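You operate a simulated robot arm through the tools that you are given. There is no shell and no other tool.

Carry out the task below with a simulated two-armed robot. There is one attempt and no reset: what you move stays moved.

JOB
Take the press spacer forty on the top of the pale table and put it away on the shelf of the cover trolley. Put the white foam spacer on top of the cream block four thirty five. Put the purple plate on top of the block three oh five. Put the teal slipcase on the green belt of the conveyor away on the top of the long low table. Fetch the teal tin and set it on the dark belt of the belt unit. Pick up the short pink block with one hand, pass it to the other hand and put it on the steel rollers of the stacker. Do these in any order. Set down upright: purple plate, teal slipcase, teal tin, short pink block.

It is judged by the outcome, as a careful person would: the job done as asked, and still so three seconds after it is handed in. It fails if anything else is knocked over, pushed out of place, dropped, spilled or broken. A push-on lid holds only when it is set on centred and level and pressed home; a screw cap is set on level and turned clockwise until tight.

ROBOT AND FRAMES
Two 7-joint arms with two-finger parallel grippers on one trunk, on a base that drives. Base frame: it is fixed to the floor where the robot stands at the start and does not move with it; the origin is under the middle of the robot, x ahead of it, y to its left, z up; the surface under the hand at the start is at about z = 900. Readings come in mm, degrees, newtons and seconds.
The left shoulder is at the start at [20, 113, 1272], the right one opposite. With the tool pointing down near the work surface each hand reaches from about 220 to 600 mm from the robot's upright axis, wherever it stands, measured 20 degrees to its own side. Places, roughly: block four thirty five [750, -750, 1000]; block three oh five [-6750, -250, 1000]; dark belt of the belt unit (60x17 cm) [-11140, -3320, 920]; press spacer forty [500, 0, 1000]; purple plate [-11000, -2000, 750]; shelf of the cover trolley [-1600, 2400, 400]; short pink block (15x4x10 cm) [-11700, -400, 1000]; steel rollers of the stacker (24x30 cm) [-11180, -2080, 1000]; teal slipcase [-11500, -1000, 1000]; teal tin [-11750, -500, 1000]; top of the long low table [-2500, 7000, 600]; white foam spacer (3x16x11 cm) [600, -200, 1000]. Payload 1.57 kg a hand.
The tool frame of a hand sits at the grasp point between the pads (the TCP): z along the fingers, y along the line on which they close. The tips reach 30 mm beyond it. Largest opening 80 mm; finger width 17, thickness 12; the body of the gripper, 40 by 82 mm, starts 80 mm behind the TCP.
Orientation is that of the tool frame in the base frame, as a unit quaternion [w, x, y, z]. With the fingers straight down and closing along the base's y, the tool's x points along the base's -x, its y along +y and its z along -z.

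CONTROLS
- The arms move only by the tool apply_moves. It takes "left_increments", "right_increments" or both (then of equal length, played together; a hand with none holds still); each is text: rows parted by semicolons, each of 7 numbers parted by spaces: the shift along the tool's x, y, z in units of 50 mm (1.0 is 50 mm), then the turn, a rotation vector about the tool's x, y, z in units of 6 degrees (1.0 is 6 degrees), then the gripper command, from -1 (fully open) to 1 (shut), values between in proportion. In form: x y z wx wy wz claw; .... A call has 1 to 20 rows; each row shifts and turns the commanded pose from where the row before left it, along the tool's axes as they then stand. A call with a number of a shift or a turn outside -1 to 1 is refused whole. Each row takes 0.2 s and may step no farther than 50 mm and 8.6 degrees from the row before; otherwise, or with a gripper value out of range, the whole call is refused. Where a pose cannot be reached the arm comes as near as it can. A force on the tool above 40 N (or 10 N above the force at the start of the call, whichever is more), or a blocked arm, ends the call early, and 0.2 s more pass. Each finger travels about 45 mm/s and halts on what it meets, pressing with about 23 N; the grip force reading is that of the motor and also rises with nothing between the fingers. The clock runs only during rows and for 0.2 s after the last one: add rows that do not move to give the fingers time. The reply holds the time, the measured pose of the TCP, the force on the tool along the base axes, the opening and the grip force, in the units named above and with some noise, with the torque about the TCP (base axes, N m) and any sound that the robot's microphone picked up.
- Cameras (640 x 400 px; columns grow to the right, rows downward): "scene" is now at [73.2, -27.2, 1401.1]; the picture's right is [-0.38, -0.92, 0.00], its down [-0.57, 0.23, -0.79] and it looks along [0.73, -0.30, -0.62] (base axes); focal length 265 px, centre (320, 200). "left" rides on the left gripper at [72, 7, -122] in its tool frame; the picture's right is [-0.09, 1.00, 0.00], its down [-0.84, -0.08, -0.54] and it looks along [-0.54, -0.05, 0.84] (tool axes); focal length 238 px, centre (320, 200). "right" rides on the right gripper at [72, -7, -122] in its tool frame; the picture's right is [0.09, 1.00, 0.00], its down [-0.84, 0.08, -0.54] and it looks along [-0.54, 0.05, 0.84] (tool axes); focal length 238 px, centre (320, 200). There is no depth. A picture from a camera that has moved, and an enlarged one, comes with that camera's place and axes in the base frame and with its lens. The place of the scene camera against the robot may be out by one fixed shift of up to 25 mm in any direction.
- camera(camera): a new picture of that camera. No time passes.
- raise_lower(by): slides the trunk up (or, below 0, down) by that many mm; the arms and the scene camera ride with it, the base frame stays. It gives what a move gives, with no picture.
- drive_base(legs): drives the robot by 1 to 6 legs, each [ahead, left, turn to the left] in mm, mm and degrees, along the robot's own axes; the way and the turn of a leg run together, so that a leg with both is an arc; at most 1500 mm and 180 degrees a leg. The arms and the cameras ride along, it lands a little off, and it stops where it bumps. It gives what a move gives.
- pan_tilt(pan, tilt): turns the head with the scene camera to pan (to the left, within 80 degrees either way) and tilt (down, from -29 to 69), counted from straight ahead of the robot. It gives what a move gives.
- inspect(camera, box): a new picture of the part [left, top, right, bottom] of that camera's present view, enlarged. No time passes.
- close_job(): hands the job in; it is judged then, once.

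Nothing tells you exact positions but the pictures and the camera data. Unless the task says otherwise, let go and move clear before handing in.

The tools are called after "Call:" by a JSON object that holds its "method" and its "body". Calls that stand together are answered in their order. apply_moves: Moves the arms, as the interface text tells. Its arguments: {"type":"object","properties":{"left_increments":{"type":"string"},"right_increments":{"type":"string"}},"required":[]} The other tools are called the same way: raise_lower (by) slides the trunk up or down; drive_base (legs) drives the base; pan_tilt (pan, tilt) turns the head that bears the scene camera; camera (camera) takes a picture; inspect (camera, box) takes an enlarged picture of a part of a camera's view; close_job () hands the job in.

At the start:

```text
time_s: 0.0
left_ee_pos: [460.6, 43.9, 1171.9]
left_orientation: [0.0, -0.001, 1.0, 0.0]
left_ft_force: [-0.4, -0.4, -0.2]
left_torque: [-0.02, -0.01, 0.02]
left_opening: 80.2
left_grasp_force: 0.1
right_ee_pos: [445.5, -330.4, 1129.9]
right_orientation: [-0.001, 0.001, 1.0, 0.0]
right_ft_force: [-0.2, -0.1, 1.1]
right_torque: [-0.01, 0.03, 0.0]
right_opening: 80.1
right_grasp_force: 0.0
trunk travel left (down, up): [-325.0, 245.0]
robot x, y, heading: [-4.0, -1.9, 0.1]
head pan, tilt: [-22.4, 38.0]
```

scene: 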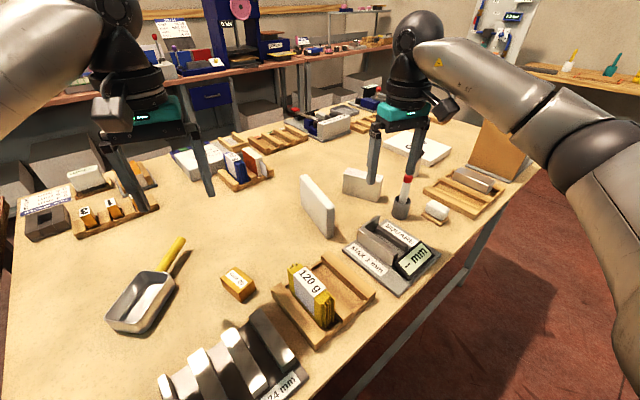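
right: 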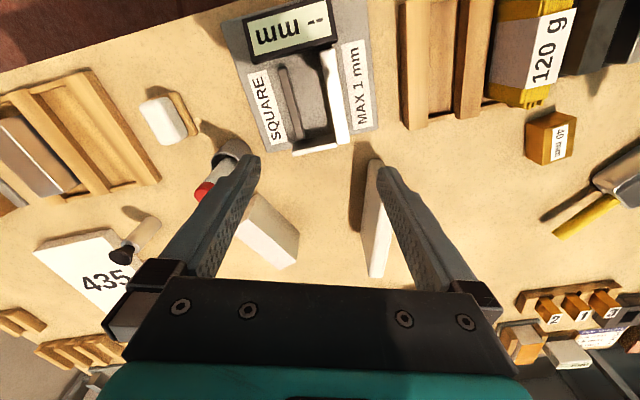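
left: 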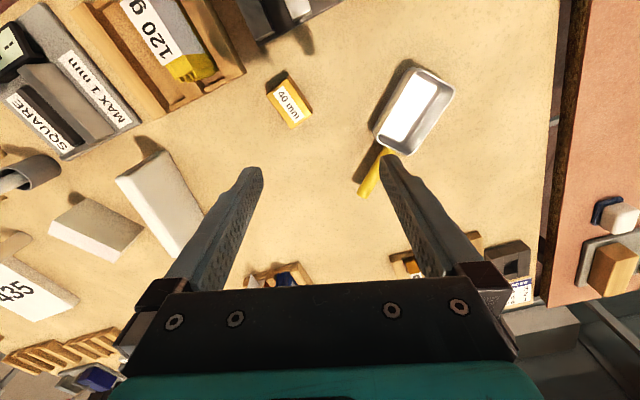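

I see the pale table with a small orange "40 mm" block, a standing white slab, another white block and the flat block "435". First I take closer pictures to locate them.

Call:
{"method": "inspect", "body": {"camera": "scene", "box": [280, 100, 480, 300]}}

Call:
{"method": "inspect", "body": {"camera": "right", "box": [0, 100, 320, 400]}}

Call:
{"method": "inspect", "body": {"camera": "left", "box": [0, 60, 340, 300]}}

```text
2.00 times, centred on (380, 200) of scene
camera zoom: at [73.2, -27.2, 1401.1], right [-0.38, -0.92, 0.0], down [-0.57, 0.23, -0.79], along [0.73, -0.3, -0.62], focal length 530 px, centre (200, 200)
```

zoom: 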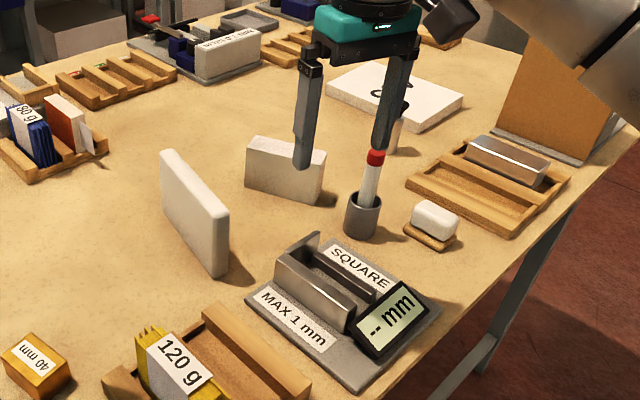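

```text
1.33 times, centred on (160, 250) of right
camera zoom: at [374.8, -336.8, 1251.6], right [-0.09, 1.0, 0.0], down [0.84, 0.08, 0.54], along [0.54, 0.05, -0.84], focal length 318 px, centre (533, 133)
```

zoom: 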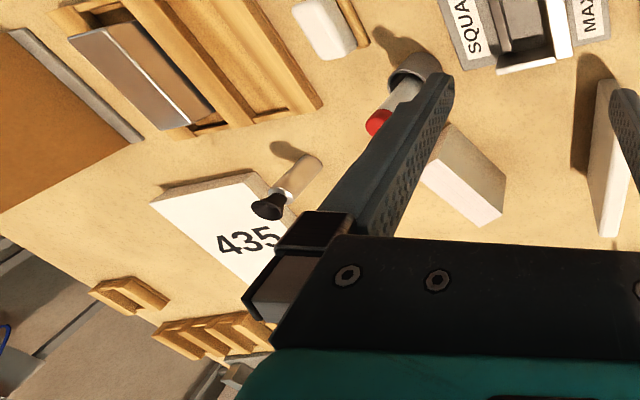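

```text
1.67 times, centred on (170, 180) of left
camera zoom: at [389.2, 50.6, 1294.6], right [0.09, 1.0, 0.0], down [0.84, -0.08, 0.54], along [0.54, -0.05, -0.84], focal length 397 px, centre (570, 233)
```

zoom: 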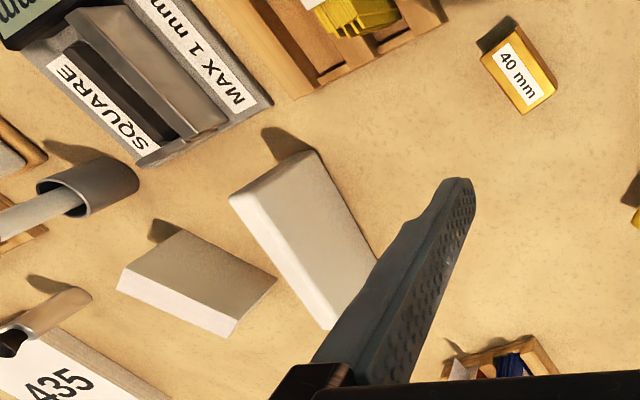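

The tall rounded white slab near (590, -230) is the foam spacer, and the "435" block lies near (800, -730). The table is turned about 22° to the robot. I look around with the head before moving.

Call:
{"method": "pan_tilt", "body": {"pan": -55, "tilt": 35}}

Call:
{"method": "camera", "body": {"camera": "scene"}}

Call:
{"method": "pan_tilt", "body": {"pan": 30, "tilt": 35}}

Call:
{"method": "camera", "body": {"camera": "scene"}}

Call:
{"method": "pan_tilt", "body": {"pan": 80, "tilt": 20}}

Call:
{"method": "camera", "body": {"camera": "scene"}}

Call:
{"method": "pan_tilt", "body": {"pan": -80, "tilt": 20}}

Call:
{"method": "camera", "body": {"camera": "scene"}}

```text
time_s: 1.0
left_ee_pos: [462.0, 44.2, 1171.7]
left_orientation: [0.0, -0.001, 1.0, 0.0]
left_ft_force: [-0.3, -0.5, -0.3]
left_torque: [0.0, 0.0, 0.0]
left_opening: 79.8
left_grasp_force: 0.1
right_ee_pos: [446.9, -329.8, 1129.5]
right_orientation: [0.0, 0.0, 1.0, 0.0]
right_ft_force: [0.2, 0.0, -0.2]
right_torque: [0.03, -0.02, 0.01]
right_opening: 80.2
right_grasp_force: 0.0
trunk travel left (down, up): [-325.0, 245.0]
robot x, y, heading: [1.5, -3.5, -0.2]
head pan, tilt: [-55.0, 35.0]
```

```text
taken
camera scene: at [44.0, -66.5, 1405.7], right [-0.82, -0.57, 0.0], down [-0.33, 0.47, -0.82], along [0.47, -0.67, -0.57], focal length 265 px, centre (320, 200)
```

scene: 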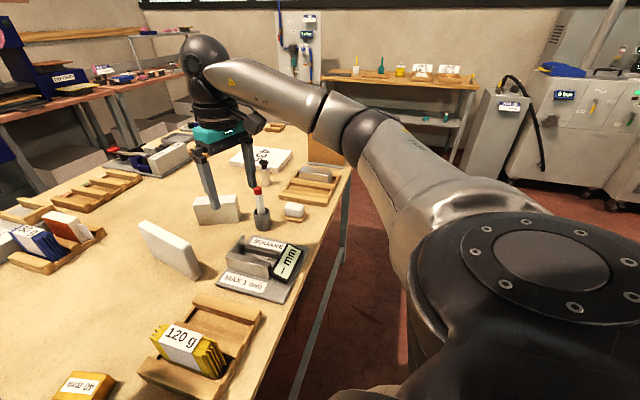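

```text
time_s: 2.6
left_ee_pos: [461.3, 43.2, 1171.6]
left_orientation: [0.001, 0.0, 1.0, 0.0]
left_ft_force: [-0.4, -0.1, -0.6]
left_torque: [0.01, -0.01, -0.01]
left_opening: 80.2
left_grasp_force: 0.1
right_ee_pos: [445.2, -330.6, 1129.5]
right_orientation: [0.0, 0.0, 1.0, 0.0]
right_ft_force: [-0.2, -0.5, -0.3]
right_torque: [0.01, 0.0, 0.0]
right_opening: 80.1
right_grasp_force: 0.0
trunk travel left (down, up): [-325.0, 245.0]
robot x, y, heading: [0.1, -3.0, 0.0]
head pan, tilt: [30.0, 35.0]
```

```text
taken
camera scene: at [69.7, 49.6, 1405.7], right [0.5, -0.87, 0.0], down [-0.5, -0.29, -0.82], along [0.71, 0.41, -0.57], focal length 265 px, centre (320, 200)
```

scene: 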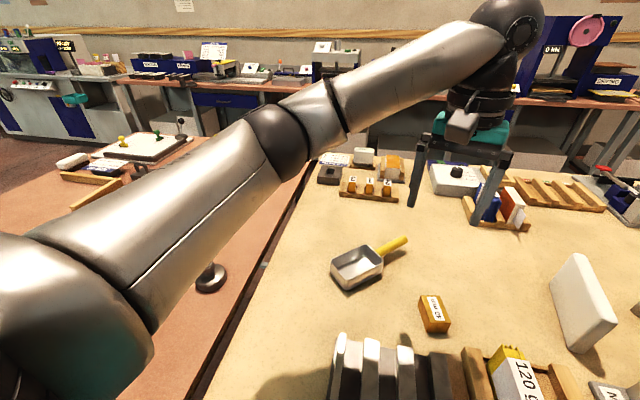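

```text
time_s: 3.8
left_ee_pos: [460.1, 44.3, 1172.1]
left_orientation: [0.0, -0.001, 1.0, 0.0]
left_ft_force: [0.3, 0.5, -0.4]
left_torque: [0.04, 0.0, 0.03]
left_opening: 80.1
left_grasp_force: 0.1
right_ee_pos: [445.6, -331.4, 1129.7]
right_orientation: [0.0, 0.0, 1.0, 0.0]
right_ft_force: [-0.5, 0.2, -0.3]
right_torque: [0.0, -0.02, -0.01]
right_opening: 80.3
right_grasp_force: 0.1
trunk travel left (down, up): [-325.0, 245.0]
robot x, y, heading: [0.1, 0.4, 0.3]
head pan, tilt: [80.0, 20.0]
```

```text
taken
camera scene: at [9.7, 97.3, 1429.5], right [0.98, -0.17, 0.0], down [-0.06, -0.34, -0.94], along [0.16, 0.93, -0.34], focal length 265 px, centre (320, 200)
```

scene: 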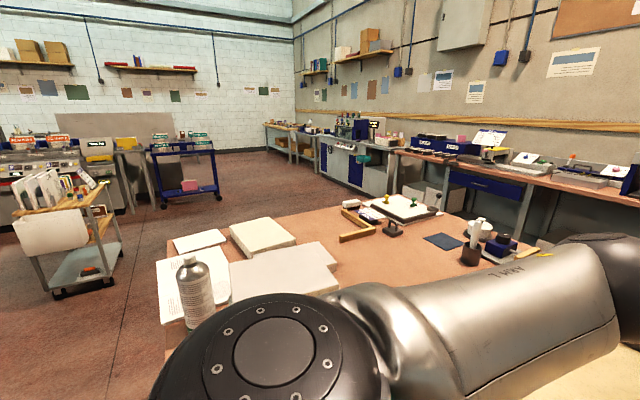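

```text
time_s: 6.2
left_ee_pos: [461.5, 44.1, 1171.4]
left_orientation: [0.0, 0.0, 1.0, 0.0]
left_ft_force: [0.1, -0.5, 1.1]
left_torque: [0.02, -0.01, 0.01]
left_opening: 80.2
left_grasp_force: 0.0
right_ee_pos: [446.6, -330.7, 1129.4]
right_orientation: [0.0, 0.0, 1.0, 0.0]
right_ft_force: [0.9, 0.1, -0.2]
right_torque: [-0.03, 0.0, 0.01]
right_opening: 80.0
right_grasp_force: 0.1
trunk travel left (down, up): [-325.0, 245.0]
robot x, y, heading: [-3.8, -0.1, -0.2]
head pan, tilt: [-80.0, 20.0]
```

```text
taken
camera scene: at [9.6, -86.1, 1429.5], right [-0.98, -0.17, 0.0], down [-0.06, 0.34, -0.94], along [0.16, -0.93, -0.34], focal length 265 px, centre (320, 200)
```

scene: 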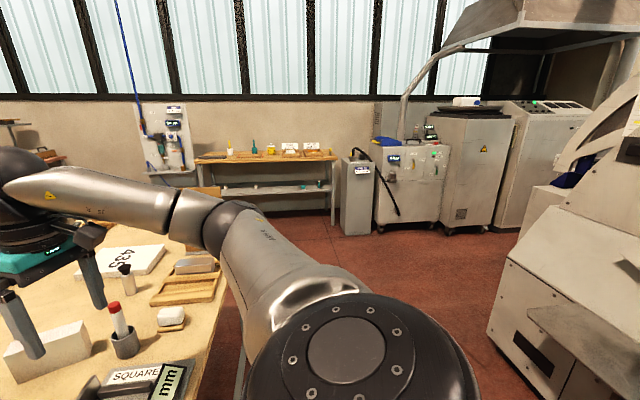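

The scene confirms the table can be reached along its near right side, and a trolley with boards stands to the back left. I now bring the right hand behind the foam slab for a better look.

Call:
{"method": "apply_moves", "body": {"right_increments": "-0.5 0.8 0 0 0 0 -1; -0.5 0.8 0 0 0 0 -1; 0 0.4 0 0 0 0 -1; 0 0 0 0 0 0 -1"}}

Call:
{"method": "camera", "body": {"camera": "right"}}

```text
time_s: 7.2
left_ee_pos: [460.7, 43.9, 1170.8]
left_orientation: [0.0, -0.001, 1.0, 0.0]
left_ft_force: [0.5, -0.2, -0.2]
left_torque: [-0.04, 0.02, -0.02]
left_opening: 80.3
left_grasp_force: 0.0
right_ee_pos: [494.4, -231.1, 1128.9]
right_orientation: [0.0, 0.0, 1.0, 0.001]
right_ft_force: [0.6, -0.2, -0.5]
right_torque: [-0.01, 0.02, 0.0]
right_opening: 80.1
right_grasp_force: 0.1
trunk travel left (down, up): [-325.0, 245.0]
robot x, y, heading: [0.3, 0.1, -0.1]
head pan, tilt: [-80.0, 20.0]
```

```text
taken
camera right: at [424.8, -237.1, 1251.7], right [-0.09, 1.0, 0.0], down [0.84, 0.08, 0.54], along [0.54, 0.05, -0.84], focal length 238 px, centre (320, 200)
```

right: 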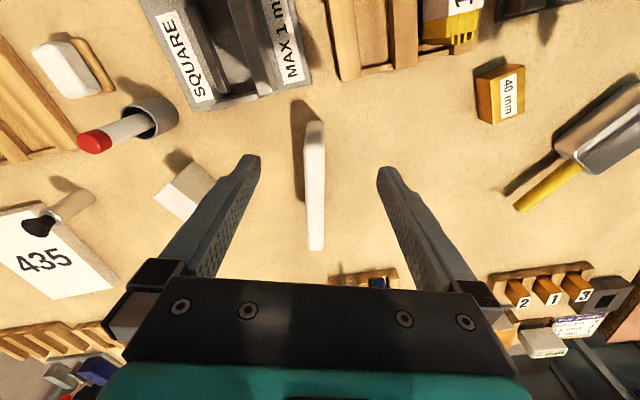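

The slab's top runs from about (506, -236) to (663, -220), so it is turned about 5.6°, centred near (585, -228). I move over it, turn to match, and check.

Call:
{"method": "apply_moves", "body": {"right_increments": "-0.9 0.03 0 0 0 0 -1; -0.91 0.03 0 0 0 0 -1; 0 0 0 0 0 -0.93 -1; 0 0 0.7 0 0 0 -1; 0 0 0 0 0 0 -1"}}

Call:
{"method": "camera", "body": {"camera": "right"}}

```text
time_s: 8.4
left_ee_pos: [458.6, 43.7, 1172.2]
left_orientation: [0.0, -0.001, 1.0, 0.0]
left_ft_force: [0.0, -0.6, 0.1]
left_torque: [0.02, -0.02, 0.02]
left_opening: 80.1
left_grasp_force: 0.1
right_ee_pos: [567.4, -231.0, 1094.6]
right_orientation: [0.002, -0.048, 0.999, 0.0]
right_ft_force: [0.1, -0.5, -0.2]
right_torque: [-0.01, -0.03, -0.03]
right_opening: 80.0
right_grasp_force: 0.0
right hand out of reach, approached as far as the arm can: row 2, 3
trunk travel left (down, up): [-325.0, 245.0]
robot x, y, heading: [1.8, 1.2, 0.1]
head pan, tilt: [-80.0, 20.0]
```

```text
taken
camera right: at [497.2, -244.4, 1216.7], right [-0.19, 0.98, 0.0], down [0.82, 0.16, 0.54], along [0.53, 0.1, -0.84], focal length 238 px, centre (320, 200)
```

right: 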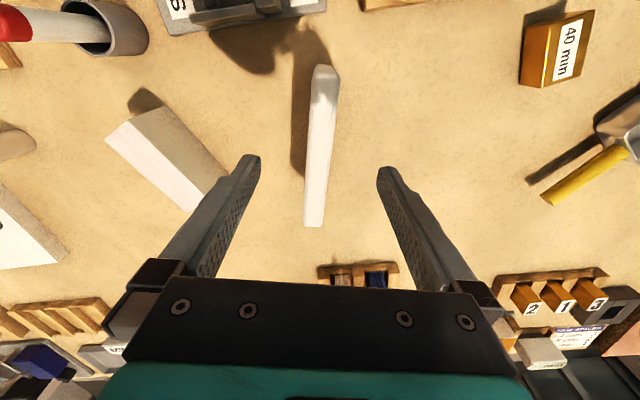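

The hand is aligned with the slab and slightly short of its middle, which is fine for light foam. I lower to z≈972, move slightly forward, and close.

Call:
{"method": "apply_moves", "body": {"right_increments": "0 0 0.8 0 0 0 -1; 0 0 0.8 0 0 0 -1; -0.2 0 0.8 0 0 0 -1; 0 0 0 0 0 0 0.2; 0 0 0 0 0 0 1; 0 0 0 0 0 0 1; 0 0 0 0 0 0 1; 0 0 0 0 0 0 1; 0 0 0 0 0 0 1"}}

Call:
{"method": "camera", "body": {"camera": "right"}}

```text
time_s: 10.4
left_ee_pos: [460.1, 43.8, 1171.8]
left_orientation: [0.0, -0.001, 1.0, 0.0]
left_ft_force: [0.3, -0.6, 0.0]
left_torque: [0.0, 0.01, 0.02]
left_opening: 79.8
left_grasp_force: 0.1
right_ee_pos: [552.2, -213.0, 977.2]
right_orientation: [0.0, -0.049, 0.999, 0.001]
right_ft_force: [0.5, -0.2, -0.2]
right_torque: [-0.03, 0.0, 0.01]
right_opening: 23.4
right_grasp_force: 23.0
right hand out of reach, approached as far as the arm can: row 3
trunk travel left (down, up): [-325.0, 245.0]
robot x, y, heading: [0.6, -3.7, -0.2]
head pan, tilt: [-80.0, 20.0]
```

```text
taken
camera right: at [482.1, -225.6, 1098.5], right [-0.19, 0.98, 0.0], down [0.83, 0.16, 0.54], along [0.53, 0.1, -0.84], focal length 238 px, centre (320, 200)
```

right: 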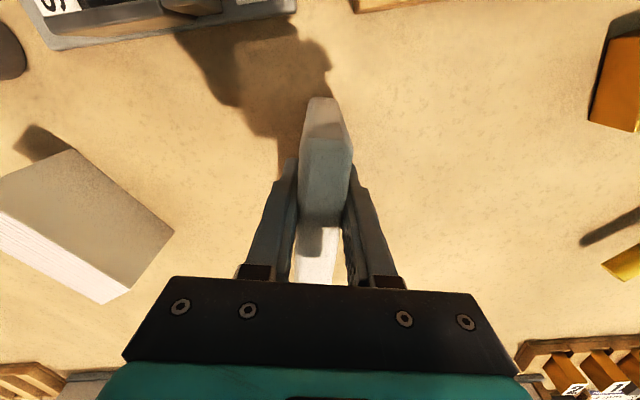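

The foam is gripped (opening 23 mm, 23 N). I lift it and draw it back to the right, then shift the left hand toward the "40 mm" spacer for a look.

Call:
{"method": "apply_moves", "body": {"right_increments": "0 0 -0.9 0 0 0 1; 0 0 -0.9 0 0 0 1; 0 0 -0.9 0 0 0 1; 0 0 -0.6 0 0 0 1; 0.6 -0.7 0 0 0 0 1; 0.6 -0.7 0 0 0 0 1; 0 -0.7 0 0 0 0 1", "left_increments": "0 0 0 0 0 0 -1; 0 0 0 0 0 0 -1; 0 0 0 0 0 0 -1; 0 0 0 0 0 0 -1; 0 0 0 0 0 0 -1; 0.7 -0.4 0 0 0 0 -1; 0.7 -0.4 0 0 0 0 -1"}}

Call:
{"method": "camera", "body": {"camera": "left"}}

Call:
{"method": "camera", "body": {"camera": "right"}}

```text
time_s: 12.0
left_ee_pos: [389.9, 3.9, 1172.9]
left_orientation: [0.0, -0.001, 1.0, 0.001]
left_ft_force: [0.1, 0.1, -0.6]
left_torque: [0.02, -0.02, 0.0]
left_opening: 80.2
left_grasp_force: 0.2
right_ee_pos: [503.2, -322.9, 1140.2]
right_orientation: [0.0, -0.049, 0.999, 0.0]
right_ft_force: [0.3, 0.6, -0.4]
right_torque: [0.03, -0.02, -0.02]
right_opening: 0.2
right_grasp_force: 21.0
trunk travel left (down, up): [-325.0, 245.0]
robot x, y, heading: [3.5, 0.6, -0.0]
head pan, tilt: [-80.0, 20.0]
```

```text
taken
camera left: at [317.9, 10.4, 1295.2], right [0.09, 1.0, 0.0], down [0.84, -0.08, 0.54], along [0.54, -0.05, -0.84], focal length 238 px, centre (320, 200)
```

left: 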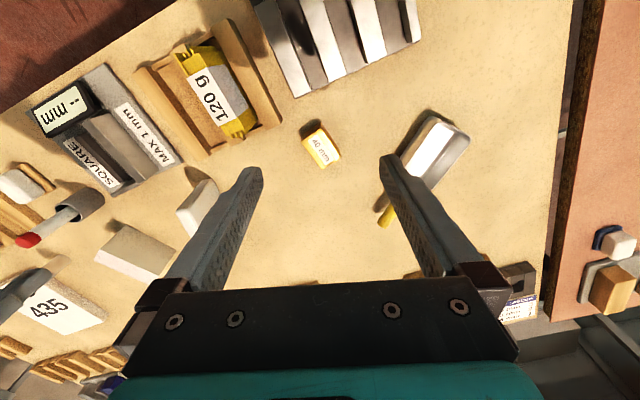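

```text
taken
camera right: at [432.6, -335.8, 1262.3], right [-0.19, 0.98, 0.0], down [0.83, 0.16, 0.54], along [0.53, 0.1, -0.84], focal length 238 px, centre (320, 200)
```

right: 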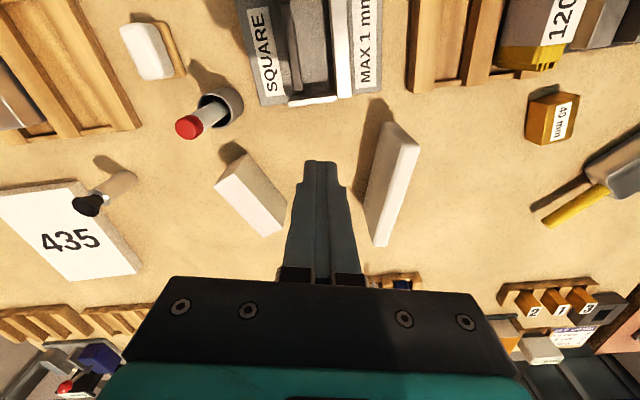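

The foam slipped out and still stands, slightly shifted, because the hand was at the edge of its reach and off-centre. I lower the trunk for more reach and look again before regripping, raising the right hand first to stay clear.

Call:
{"method": "apply_moves", "body": {"right_increments": "0 0 -0.9 0 0 0 -1; 0 0 -0.9 0 0 0 -1; 0 0 -0.6 0 0 0 -1; 0 0.9 0 0 0 0 -1; 0 0.9 0 0 0 -0.9 -1; 0 0 0 0 0 0 -1"}}

Call:
{"method": "raise_lower", "body": {"by": -120}}

Call:
{"method": "camera", "body": {"camera": "right"}}

Call:
{"method": "camera", "body": {"camera": "left"}}

```text
time_s: 13.4
left_ee_pos: [388.9, 3.1, 1173.4]
left_orientation: [0.001, -0.001, 1.0, 0.0]
left_ft_force: [-0.2, -0.3, 1.0]
left_torque: [0.01, 0.0, -0.01]
left_opening: 79.9
left_grasp_force: 0.0
right_ee_pos: [480.2, -229.3, 1255.3]
right_orientation: [0.0, -0.096, 0.995, 0.0]
right_ft_force: [0.0, 0.2, 0.2]
right_torque: [0.02, 0.0, 0.0]
right_opening: 79.9
right_grasp_force: 0.2
right hand out of reach, approached as far as the arm can: row 2, 3
trunk travel left (down, up): [-325.0, 245.0]
robot x, y, heading: [3.7, 0.8, 0.2]
head pan, tilt: [-80.0, 20.0]
```

```text
time_s: 14.9
left_ee_pos: [388.6, 5.9, 1053.4]
left_orientation: [0.0, -0.001, 1.0, 0.0]
left_ft_force: [-0.5, 0.4, 0.2]
left_torque: [0.01, -0.02, 0.01]
left_opening: 79.9
left_grasp_force: 0.1
right_ee_pos: [480.6, -230.0, 1135.1]
right_orientation: [0.0, -0.095, 0.995, 0.0]
right_ft_force: [0.1, 0.4, 0.1]
right_torque: [0.0, 0.01, 0.0]
right_opening: 80.2
right_grasp_force: 0.1
trunk travel left (down, up): [-205.0, 365.0]
robot x, y, heading: [2.4, 0.9, 0.1]
head pan, tilt: [-80.0, 20.0]
```

```text
taken
camera right: at [412.1, -249.4, 1257.4], right [-0.28, 0.96, 0.0], down [0.81, 0.23, 0.54], along [0.52, 0.15, -0.84], focal length 238 px, centre (320, 200)
```

right: 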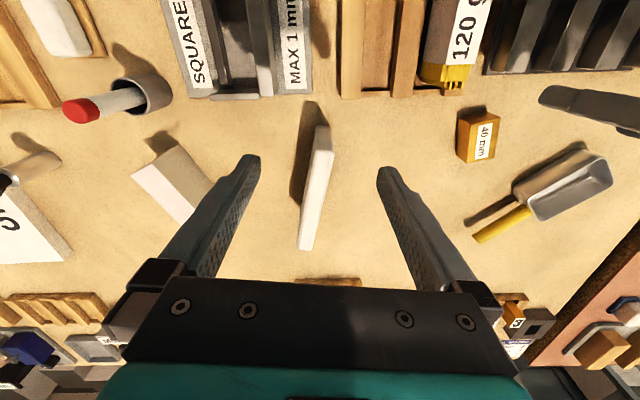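

```text
taken
camera left: at [318.0, 11.3, 1175.4], right [0.09, 1.0, 0.0], down [0.84, -0.08, 0.54], along [0.54, -0.05, -0.84], focal length 238 px, centre (320, 200)
```

left: 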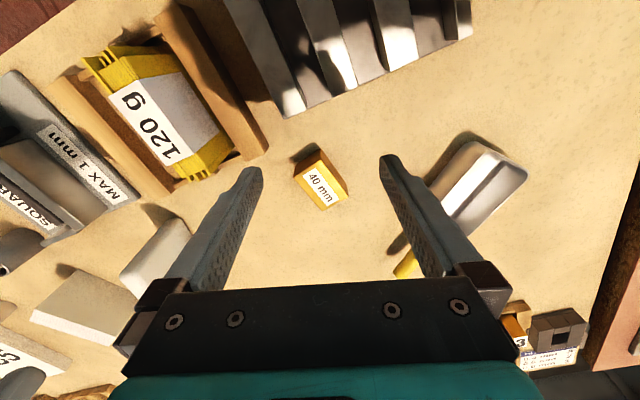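

The slab now lies about 9° turned, centred near (567, -217). I move above it and check centring just over its top.

Call:
{"method": "apply_moves", "body": {"right_increments": "-0.85 -0.05 0 0 0 0 -1; -0.85 -0.04 0 0 0 0.3 -1; 0 0 0.8 0 0 0 -1; 0 0 0.8 0 0 0 -1; 0 0 0 0 0 0 -1"}}

Call:
{"method": "camera", "body": {"camera": "right"}}

```text
time_s: 16.1
left_ee_pos: [389.2, 4.3, 1051.7]
left_orientation: [-0.001, 0.0, 1.0, 0.0]
left_ft_force: [-0.1, -0.2, -0.3]
left_torque: [0.0, -0.01, 0.03]
left_opening: 79.7
left_grasp_force: 0.0
right_ee_pos: [534.8, -222.6, 1043.1]
right_orientation: [0.0, -0.079, 0.997, 0.0]
right_ft_force: [-0.7, 0.2, 1.0]
right_torque: [-0.02, -0.01, 0.02]
right_opening: 80.0
right_grasp_force: 0.1
right hand out of reach, approached as far as the arm can: row 2
trunk travel left (down, up): [-205.0, 365.0]
robot x, y, heading: [2.4, 0.1, -0.1]
head pan, tilt: [-80.0, 20.0]
```

```text
taken
camera right: at [465.4, -240.0, 1163.6], right [-0.25, 0.97, 0.0], down [0.81, 0.21, 0.54], along [0.53, 0.14, -0.84], focal length 238 px, centre (320, 200)
```

right: 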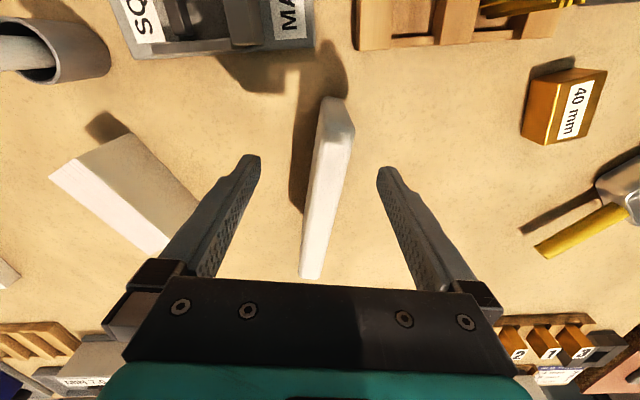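

The slab is about 2° off the hand's angle and lies slightly to the left, so I correct that while moving forward, then look before descending.

Call:
{"method": "apply_moves", "body": {"right_increments": "-0.63 0.12 0 0 0 0 -1; 0 0 0 0 0 0.33 -1; 0 0 0.3 0 0 0 -1; 0 0 0 0 0 0 -1"}}

Call:
{"method": "camera", "body": {"camera": "right"}}

```text
time_s: 17.1
left_ee_pos: [388.9, 4.0, 1051.2]
left_orientation: [0.0, -0.001, 1.0, 0.0]
left_ft_force: [0.1, -0.4, -0.1]
left_torque: [-0.04, 0.02, 0.0]
left_opening: 79.9
left_grasp_force: 0.0
right_ee_pos: [555.8, -213.7, 1027.4]
right_orientation: [0.0, -0.062, 0.998, 0.0]
right_ft_force: [-0.2, -0.6, 0.1]
right_torque: [-0.02, -0.04, 0.02]
right_opening: 80.0
right_grasp_force: 0.0
right hand out of reach, approached as far as the arm can: row 1
trunk travel left (down, up): [-205.0, 365.0]
robot x, y, heading: [-0.5, 1.7, 0.1]
head pan, tilt: [-80.0, 20.0]
```

```text
taken
camera right: at [485.8, -229.4, 1149.4], right [-0.22, 0.98, 0.0], down [0.82, 0.18, 0.54], along [0.53, 0.12, -0.84], focal length 238 px, centre (320, 200)
```

right: 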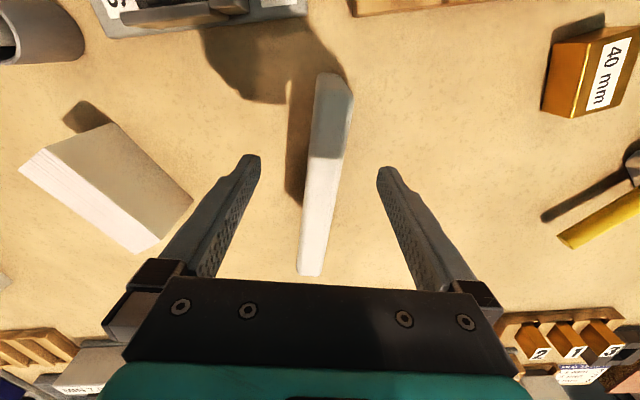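

Nearly centred, so I shift 5 mm to the left, descend to about z=962, close with ample time, and test with a small slow lift.

Call:
{"method": "apply_moves", "body": {"right_increments": "0 0.1 0.4 0 0 0 -1; 0 0 0.5 0 0 0 -1; 0 0 0.4 0 0 0 -1; 0 0 0 0 0 0 0; 0 0 0 0 0 0 0.5; 0 0 0 0 0 0 1; 0 0 0 0 0 0 1; 0 0 0 0 0 0 1; 0 0 0 0 0 0 1; 0 0 0 0 0 0 1; 0 0 0 0 0 0 1; 0 0 0 0 0 0 1; 0 0 0 0 0 0 1"}}

Call:
{"method": "camera", "body": {"camera": "right"}}

```text
time_s: 19.9
left_ee_pos: [388.9, 4.0, 1052.0]
left_orientation: [0.0, -0.002, 1.0, -0.001]
left_ft_force: [-0.1, -0.4, 0.6]
left_torque: [-0.01, 0.04, 0.04]
left_opening: 80.0
left_grasp_force: 0.1
right_ee_pos: [554.0, -212.1, 963.4]
right_orientation: [0.001, -0.063, 0.998, 0.0]
right_ft_force: [-0.5, -0.3, -0.9]
right_torque: [-0.03, -0.01, -0.01]
right_opening: 23.4
right_grasp_force: 23.3
trunk travel left (down, up): [-205.0, 365.0]
robot x, y, heading: [0.9, -1.1, -0.0]
head pan, tilt: [-80.0, 20.0]
```

```text
taken
camera right: at [483.8, -227.0, 1085.4], right [-0.22, 0.98, 0.0], down [0.82, 0.18, 0.54], along [0.53, 0.12, -0.84], focal length 238 px, centre (320, 200)
```

right: 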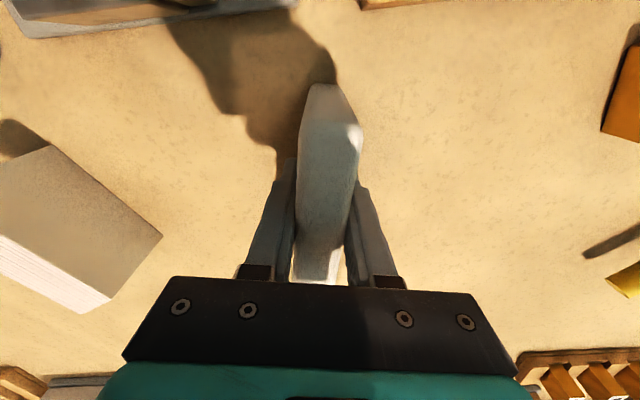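

The grip again reads 23.4 mm at 23 N with the foam centred. I lift slowly and watch.

Call:
{"method": "apply_moves", "body": {"right_increments": "0 0 -0.1 0 0 0 1; 0 0 -0.1 0 0 0 1; 0 0 -0.1 0 0 0 1; 0 0 -0.1 0 0 0 1; 0 0 -0.1 0 0 0 1; 0 0 0 0 0 0 1"}}

Call:
{"method": "camera", "body": {"camera": "right"}}

```text
time_s: 21.3
left_ee_pos: [390.4, 4.1, 1051.6]
left_orientation: [0.0, -0.001, 1.0, 0.0]
left_ft_force: [0.0, -0.4, 0.2]
left_torque: [0.03, -0.02, 0.01]
left_opening: 80.1
left_grasp_force: 0.1
right_ee_pos: [552.8, -209.1, 988.0]
right_orientation: [0.001, -0.063, 0.998, 0.0]
right_ft_force: [0.4, -0.4, -1.6]
right_torque: [0.03, -0.03, 0.01]
right_opening: 23.4
right_grasp_force: 23.0
trunk travel left (down, up): [-205.0, 365.0]
robot x, y, heading: [-2.2, -0.7, 0.2]
head pan, tilt: [-80.0, 20.0]
```

```text
taken
camera right: at [483.3, -223.9, 1109.2], right [-0.22, 0.98, 0.0], down [0.82, 0.18, 0.54], along [0.53, 0.12, -0.84], focal length 238 px, centre (320, 200)
```

right: 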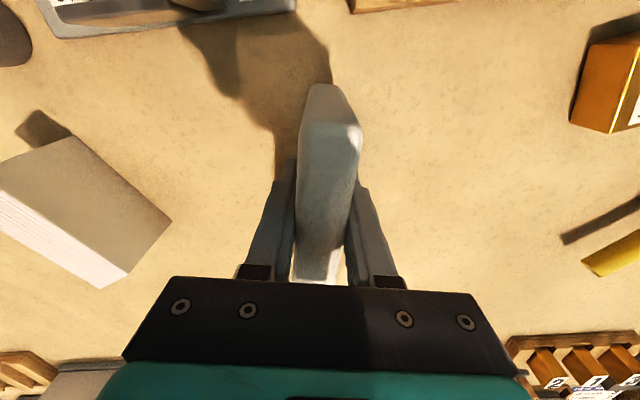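

The foam moves with the hand. I raise it by sliding the trunk up gently, then check.

Call:
{"method": "apply_moves", "body": {"right_increments": "0 0 -0.15 0 0 0 1; 0 0 -0.2 0 0 0 1; 0 0 -0.2 0 0 0 1; 0 0 -0.2 0 0 0 1; 0.2 0 -0.2 0 0 0 1; 0.2 0 0 0 0 0 1; 0.2 0 0 0 0 0 1; 0 0 0 0 0 0 1"}}

Call:
{"method": "raise_lower", "body": {"by": 130}}

Call:
{"method": "camera", "body": {"camera": "right"}}

Call:
{"method": "camera", "body": {"camera": "left"}}

```text
time_s: 23.1
left_ee_pos: [389.3, 4.5, 1053.3]
left_orientation: [0.0, -0.001, 1.0, -0.001]
left_ft_force: [0.1, -0.3, -0.3]
left_torque: [0.01, -0.03, 0.01]
left_opening: 80.3
left_grasp_force: 0.0
right_ee_pos: [525.4, -213.0, 1035.3]
right_orientation: [0.0, -0.063, 0.998, 0.0]
right_ft_force: [0.5, -0.3, -0.4]
right_torque: [-0.01, 0.01, 0.01]
right_opening: 23.2
right_grasp_force: 23.0
trunk travel left (down, up): [-205.0, 365.0]
robot x, y, heading: [-2.2, -1.0, 0.2]
head pan, tilt: [-80.0, 20.0]
```

```text
time_s: 24.7
left_ee_pos: [389.8, 3.0, 1181.6]
left_orientation: [0.0, -0.001, 1.0, 0.0]
left_ft_force: [-0.6, -0.4, 0.2]
left_torque: [0.0, 0.02, 0.03]
left_opening: 80.0
left_grasp_force: 0.1
right_ee_pos: [525.4, -212.8, 1165.4]
right_orientation: [-0.001, -0.063, 0.998, 0.0]
right_ft_force: [0.0, -0.1, -0.2]
right_torque: [0.0, 0.02, 0.02]
right_opening: 23.1
right_grasp_force: 22.9
trunk travel left (down, up): [-335.0, 235.0]
robot x, y, heading: [-2.6, -2.9, 0.3]
head pan, tilt: [-80.0, 20.0]
```

```text
taken
camera right: at [455.2, -227.4, 1287.1], right [-0.22, 0.98, 0.0], down [0.82, 0.18, 0.54], along [0.53, 0.12, -0.84], focal length 238 px, centre (320, 200)
```

right: 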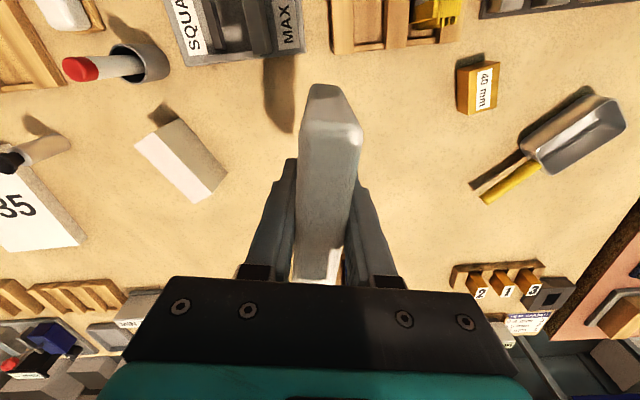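

```text
taken
camera left: at [318.3, 11.3, 1305.1], right [0.09, 1.0, 0.0], down [0.84, -0.08, 0.54], along [0.54, -0.05, -0.84], focal length 238 px, centre (320, 200)
```

left: 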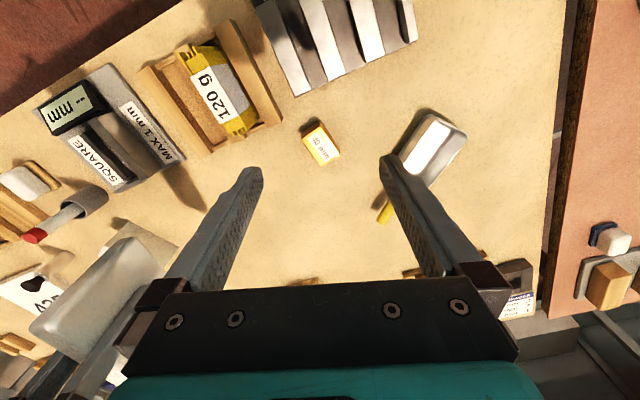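

Foam is held firmly. Now I zoom in on the "40 mm" spacer for the left hand.

Call:
{"method": "inspect", "body": {"camera": "left", "box": [270, 95, 370, 195]}}

Call:
{"method": "inspect", "body": {"camera": "right", "box": [430, 40, 530, 140]}}

```text
4.00 times, centred on (320, 145) of left
camera zoom: at [318.3, 11.3, 1305.1], right [0.09, 1.0, 0.0], down [0.84, -0.08, 0.54], along [0.54, -0.05, -0.84], focal length 953 px, centre (320, 420)
```

zoom: 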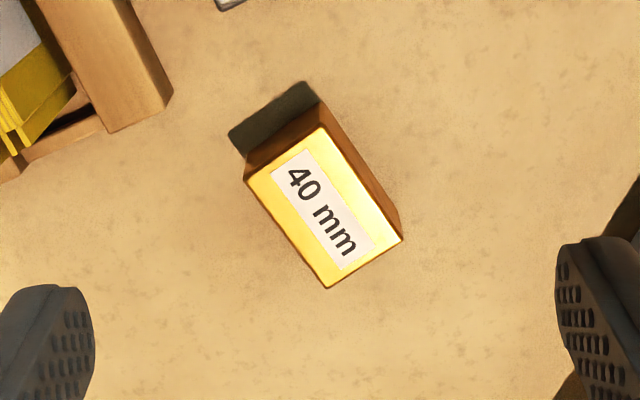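

```text
4.00 times, centred on (480, 90) of right
camera zoom: at [455.2, -227.4, 1287.1], right [-0.22, 0.98, 0.0], down [0.82, 0.18, 0.54], along [0.53, 0.12, -0.84], focal length 953 px, centre (-320, 640)
```

zoom: 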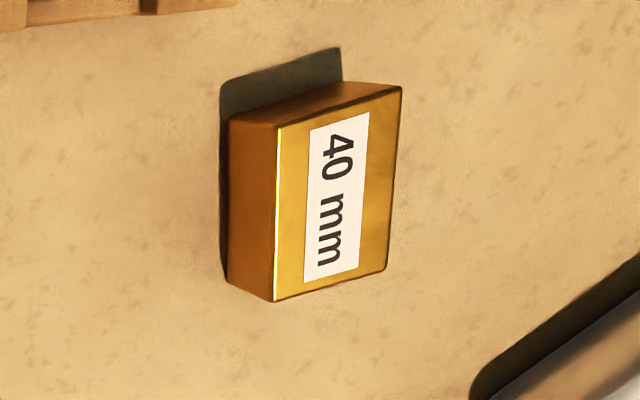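

The spacer's top centre is near (458, 0), about 38×57 mm, its long side turned 30°, top at about z=935. I bring the left hand over it, turned 30°, and descend partway for a check.

Call:
{"method": "apply_moves", "body": {"left_increments": "-0.7 -0.03 0 0 0 0 -1; -0.66 -0.03 0 0 0 0 -1; 0 0 0.5 0 0 -1 -1; 0 0 0.5 0 0 -1 -1; 0 0 0.5 0 0 -1 -1; 0 0 0.5 0 0 -1 -1; 0 0 0.5 0 0 -1 -1; 0 0 0 0 0 0 -1"}}

Call:
{"method": "camera", "body": {"camera": "left"}}

```text
time_s: 26.5
left_ee_pos: [457.9, 2.3, 1056.9]
left_orientation: [-0.001, -0.261, 0.965, 0.0]
left_ft_force: [-0.4, 0.2, 0.1]
left_torque: [0.03, 0.0, -0.02]
left_opening: 80.1
left_grasp_force: 0.0
right_ee_pos: [524.5, -212.2, 1165.2]
right_orientation: [0.0, -0.063, 0.998, 0.0]
right_ft_force: [-0.2, 0.0, -0.6]
right_torque: [-0.01, 0.0, -0.01]
right_opening: 23.4
right_grasp_force: 22.9
trunk travel left (down, up): [-335.0, 235.0]
robot x, y, heading: [-0.6, -0.8, 0.1]
head pan, tilt: [-80.0, 20.0]
```

```text
taken
camera left: at [392.3, -28.9, 1178.9], right [-0.42, 0.91, 0.0], down [0.76, 0.35, 0.54], along [0.49, 0.23, -0.84], focal length 238 px, centre (320, 200)
```

left: 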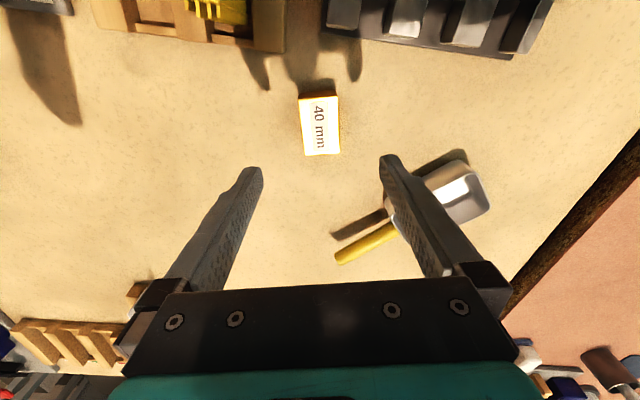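

The hand is aligned with the spacer. I descend to z≈935 and close.

Call:
{"method": "apply_moves", "body": {"left_increments": "0.1 0 0.8 0 0 0 -1; 0 0 0.8 0 0 0 -1; 0 0 0.6 0 0 0 -1; 0 0 0.22 0 0 0 -1; 0 0 0 0 0 0 0; 0 0 0 0 0 0 1; 0 0 0 0 0 0 1; 0 0 0 0 0 0 1; 0 0 0 0 0 0 1; 0 0 0 0 0 0 1"}}

Call:
{"method": "camera", "body": {"camera": "left"}}

```text
time_s: 28.7
left_ee_pos: [454.5, -0.4, 934.0]
left_orientation: [0.0, -0.26, 0.966, 0.0]
left_ft_force: [0.3, 0.2, 0.4]
left_torque: [0.01, 0.0, 0.02]
left_opening: 39.5
left_grasp_force: 23.3
right_ee_pos: [524.2, -212.4, 1165.0]
right_orientation: [0.001, -0.063, 0.998, 0.0]
right_ft_force: [-0.4, 0.1, 0.6]
right_torque: [0.0, 0.0, 0.0]
right_opening: 23.2
right_grasp_force: 23.3
trunk travel left (down, up): [-335.0, 235.0]
robot x, y, heading: [0.7, -0.2, -0.2]
head pan, tilt: [-80.0, 20.0]
```

```text
taken
camera left: at [390.1, -29.6, 1056.5], right [-0.42, 0.91, 0.0], down [0.76, 0.35, 0.54], along [0.49, 0.23, -0.84], focal length 238 px, centre (320, 200)
```

left: 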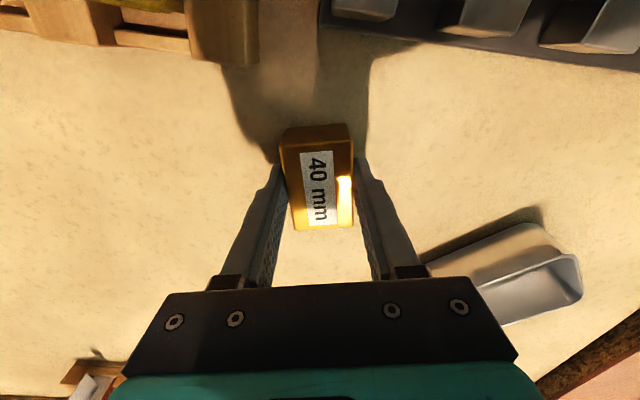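

The spacer is gripped at 39.5 mm. I lift it and draw the left hand closer to the body.

Call:
{"method": "apply_moves", "body": {"left_increments": "0 0 -0.2 0 0 0 1; 0 0 -0.5 0 0 0 1; 0 0 -0.8 0 0 0 1; 0 0 -0.8 0 0 0 1; 0 0 -0.8 0 0 0 1; 0 0 -0.8 0 0 0 1; 0 0 -0.8 0 0 0 1; 0 0 0 0 0 0 1"}}

Call:
{"method": "camera", "body": {"camera": "left"}}

Call:
{"method": "pan_tilt", "body": {"pan": -60, "tilt": 45}}

Call:
{"method": "camera", "body": {"camera": "scene"}}

```text
time_s: 30.5
left_ee_pos: [454.5, -0.8, 1172.0]
left_orientation: [0.0, -0.259, 0.966, 0.0]
left_ft_force: [0.8, 0.3, -2.5]
left_torque: [0.02, -0.01, 0.03]
left_opening: 39.6
left_grasp_force: 23.1
right_ee_pos: [525.6, -212.7, 1165.1]
right_orientation: [0.0, -0.063, 0.998, 0.0]
right_ft_force: [0.0, 0.7, -0.7]
right_torque: [-0.02, 0.03, -0.02]
right_opening: 23.4
right_grasp_force: 22.9
trunk travel left (down, up): [-335.0, 235.0]
robot x, y, heading: [2.3, -0.1, -0.1]
head pan, tilt: [-80.0, 20.0]
```

```text
taken
camera left: at [390.4, -31.0, 1294.6], right [-0.42, 0.91, 0.0], down [0.76, 0.35, 0.54], along [0.49, 0.23, -0.84], focal length 238 px, centre (320, 200)
```

left: 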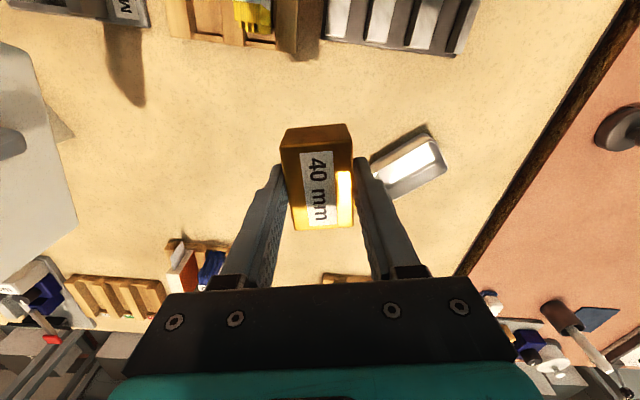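

```text
time_s: 31.4
left_ee_pos: [455.9, -0.6, 1171.6]
left_orientation: [-0.001, -0.259, 0.966, 0.001]
left_ft_force: [-0.6, -0.5, -2.9]
left_torque: [0.01, 0.0, 0.01]
left_opening: 39.7
left_grasp_force: 22.9
right_ee_pos: [525.3, -212.1, 1164.6]
right_orientation: [0.0, -0.063, 0.998, 0.0]
right_ft_force: [0.4, -0.4, 0.2]
right_torque: [-0.01, 0.02, -0.02]
right_opening: 23.1
right_grasp_force: 22.8
trunk travel left (down, up): [-335.0, 235.0]
robot x, y, heading: [1.3, -0.6, 0.1]
head pan, tilt: [-60.0, 45.0]
```

```text
taken
camera scene: at [34.2, -64.9, 1400.9], right [-0.87, -0.5, 0.0], down [-0.35, 0.61, -0.71], along [0.35, -0.61, -0.71], focal length 265 px, centre (320, 200)
```

scene: 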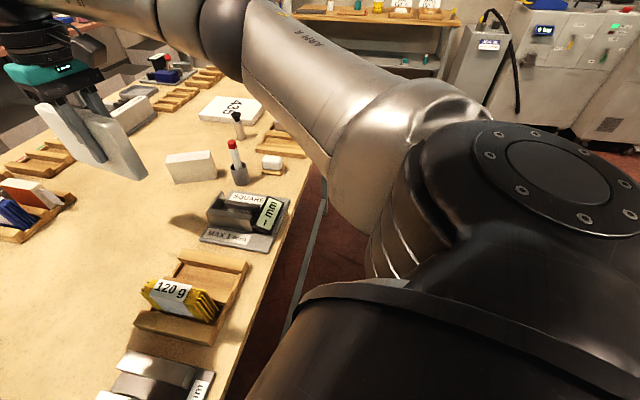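

Spacer and foam are both held. Before driving along the table I look down beside the robot to see the floor, the table frame and the base.

Call:
{"method": "pan_tilt", "body": {"pan": -40, "tilt": 69}}

Call:
{"method": "camera", "body": {"camera": "scene"}}

Call:
{"method": "pan_tilt", "body": {"pan": -80, "tilt": 60}}

Call:
{"method": "camera", "body": {"camera": "scene"}}

```text
time_s: 32.3
left_ee_pos: [454.6, -1.2, 1170.5]
left_orientation: [0.0, -0.26, 0.966, 0.0]
left_ft_force: [0.0, -0.1, -2.6]
left_torque: [0.0, -0.04, -0.01]
left_opening: 39.6
left_grasp_force: 23.1
right_ee_pos: [523.9, -212.7, 1165.5]
right_orientation: [0.0, -0.063, 0.998, 0.0]
right_ft_force: [1.3, -0.4, -0.8]
right_torque: [0.01, 0.01, 0.01]
right_opening: 23.3
right_grasp_force: 23.1
trunk travel left (down, up): [-335.0, 235.0]
robot x, y, heading: [1.4, 0.9, 0.1]
head pan, tilt: [-40.0, 68.8]
```

```text
taken
camera scene: at [36.4, -30.4, 1372.0], right [-0.64, -0.77, 0.0], down [-0.71, 0.6, -0.36], along [0.28, -0.23, -0.93], focal length 265 px, centre (320, 200)
```

scene: 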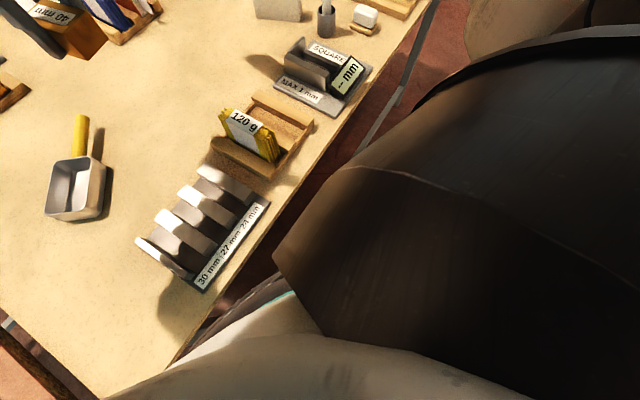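

```text
time_s: 33.3
left_ee_pos: [455.1, -1.3, 1169.9]
left_orientation: [0.0, -0.259, 0.966, -0.001]
left_ft_force: [-0.4, 0.0, -2.8]
left_torque: [-0.03, 0.04, 0.0]
left_opening: 39.7
left_grasp_force: 23.3
right_ee_pos: [524.8, -212.9, 1165.1]
right_orientation: [0.0, -0.063, 0.998, 0.0]
right_ft_force: [-0.3, 0.9, -0.1]
right_torque: [0.0, -0.04, -0.04]
right_opening: 23.1
right_grasp_force: 23.3
trunk travel left (down, up): [-335.0, 235.0]
robot x, y, heading: [-1.9, -0.3, -0.1]
head pan, tilt: [-80.0, 60.0]
```

```text
taken
camera scene: at [5.3, -60.0, 1381.4], right [-0.98, -0.17, 0.0], down [-0.15, 0.85, -0.5], along [0.09, -0.49, -0.87], focal length 265 px, centre (320, 200)
```

scene: 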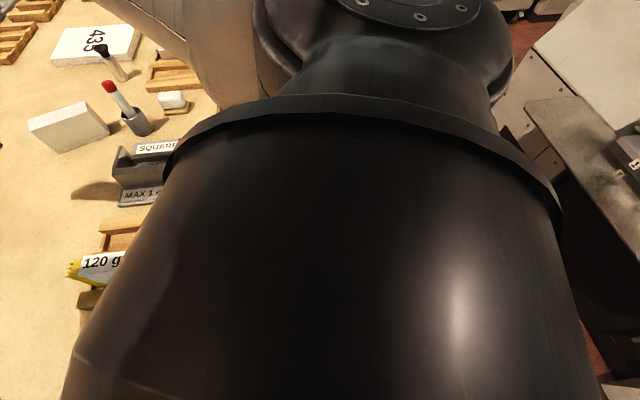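

The base slightly undercuts the table edge and there seems to be a table leg around 800 mm to the right along the edge. I drive 400 mm along the edge and turn to face the table squarely, then look again.

Call:
{"method": "drive_base", "body": {"legs": [[141, -374, 0], [0, 0, 20]]}}

Call:
{"method": "pan_tilt", "body": {"pan": -70, "tilt": 45}}

Call:
{"method": "camera", "body": {"camera": "scene"}}

Call:
{"method": "camera", "body": {"camera": "right"}}

```text
time_s: 37.0
left_ee_pos: [574.3, -229.1, 1171.9]
left_orientation: [0.001, -0.425, 0.905, 0.0]
left_ft_force: [0.2, 0.5, -2.6]
left_torque: [-0.01, -0.03, -0.03]
left_opening: 39.7
left_grasp_force: 23.0
right_ee_pos: [712.0, -402.6, 1164.4]
right_orientation: [0.0, -0.237, 0.972, 0.0]
right_ft_force: [0.5, 0.5, -0.4]
right_torque: [-0.03, -0.01, -0.01]
right_opening: 23.3
right_grasp_force: 22.8
trunk travel left (down, up): [-335.0, 235.0]
robot x, y, heading: [145.1, -388.0, 20.3]
head pan, tilt: [-80.0, 60.0]
```

```text
time_s: 37.7
left_ee_pos: [574.0, -230.2, 1171.6]
left_orientation: [0.0, -0.424, 0.906, 0.0]
left_ft_force: [0.6, 0.1, -2.7]
left_torque: [0.0, -0.03, -0.01]
left_opening: 39.3
left_grasp_force: 23.0
right_ee_pos: [712.5, -403.9, 1164.8]
right_orientation: [0.0, -0.237, 0.972, 0.0]
right_ft_force: [0.5, -0.2, -0.6]
right_torque: [-0.01, 0.0, -0.02]
right_opening: 23.5
right_grasp_force: 22.5
trunk travel left (down, up): [-335.0, 235.0]
robot x, y, heading: [144.8, -385.0, 20.4]
head pan, tilt: [-70.0, 45.0]
```

```text
taken
camera scene: at [191.7, -438.6, 1400.8], right [-0.76, -0.65, 0.0], down [-0.46, 0.54, -0.71], along [0.46, -0.54, -0.71], focal length 265 px, centre (320, 200)
```

scene: 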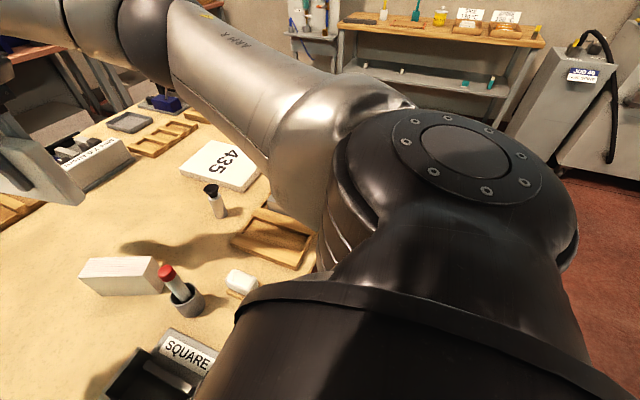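

```text
taken
camera right: at [652.3, -442.1, 1287.1], right [-0.54, 0.84, 0.0], down [0.71, 0.45, 0.54], along [0.46, 0.29, -0.84], focal length 238 px, centre (320, 200)
```

right: 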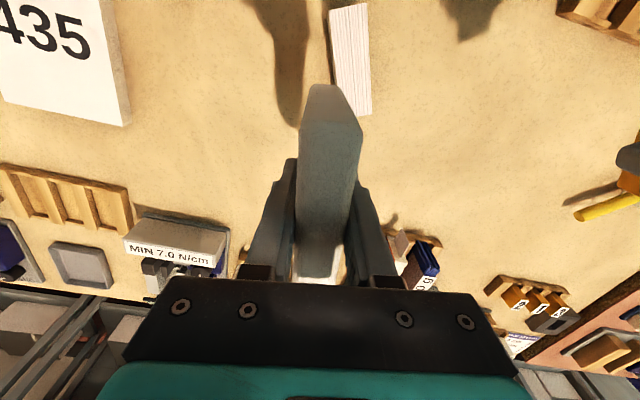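

The "435" block is centred near (820, -735), about 190×140 mm. I check where the table leg is before driving further along the edge.

Call:
{"method": "pan_tilt", "body": {"pan": -35, "tilt": 69}}

Call:
{"method": "camera", "body": {"camera": "scene"}}

Call:
{"method": "pan_tilt", "body": {"pan": -80, "tilt": 69}}

Call:
{"method": "camera", "body": {"camera": "scene"}}

```text
time_s: 38.7
left_ee_pos: [572.7, -229.7, 1171.3]
left_orientation: [0.0, -0.425, 0.905, -0.001]
left_ft_force: [-0.9, -0.3, -3.0]
left_torque: [0.0, 0.03, 0.03]
left_opening: 39.6
left_grasp_force: 23.2
right_ee_pos: [711.4, -403.5, 1166.1]
right_orientation: [0.0, -0.237, 0.971, 0.0]
right_ft_force: [-0.1, -0.3, 0.6]
right_torque: [0.0, 0.0, -0.01]
right_opening: 23.5
right_grasp_force: 23.6
trunk travel left (down, up): [-335.0, 235.0]
robot x, y, heading: [146.8, -384.2, 20.2]
head pan, tilt: [-35.0, 68.8]
```

```text
taken
camera scene: at [193.3, -390.9, 1372.0], right [-0.26, -0.97, 0.0], down [-0.9, 0.24, -0.36], along [0.35, -0.09, -0.93], focal length 265 px, centre (320, 200)
```

scene: 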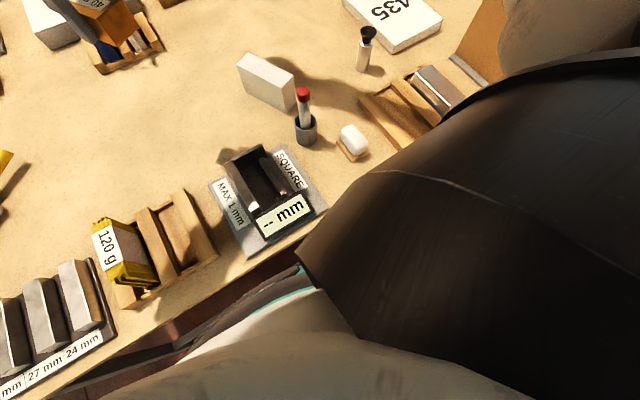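

```text
time_s: 39.9
left_ee_pos: [574.1, -228.9, 1171.9]
left_orientation: [0.0, -0.425, 0.905, 0.0]
left_ft_force: [-1.3, -0.1, -2.1]
left_torque: [0.01, 0.0, -0.02]
left_opening: 40.0
left_grasp_force: 22.8
right_ee_pos: [710.9, -402.9, 1165.2]
right_orientation: [0.0, -0.237, 0.971, 0.0]
right_ft_force: [0.2, -0.2, 0.3]
right_torque: [0.01, 0.01, -0.02]
right_opening: 23.3
right_grasp_force: 23.0
trunk travel left (down, up): [-335.0, 235.0]
robot x, y, heading: [147.4, -383.3, 20.0]
head pan, tilt: [-80.0, 68.8]
```

```text
taken
camera scene: at [167.4, -424.8, 1372.0], right [-0.86, -0.5, 0.0], down [-0.47, 0.81, -0.36], along [0.18, -0.31, -0.93], focal length 265 px, centre (320, 200)
```

scene: 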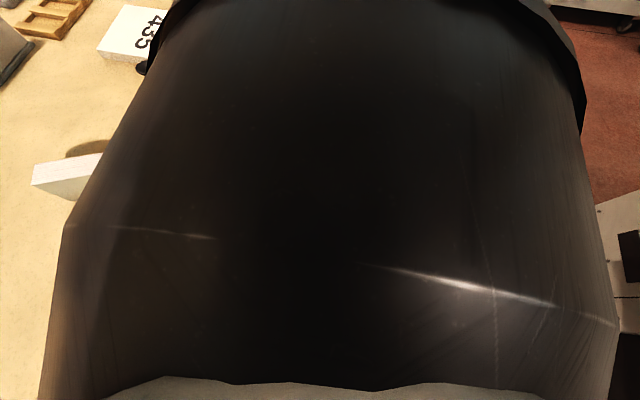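

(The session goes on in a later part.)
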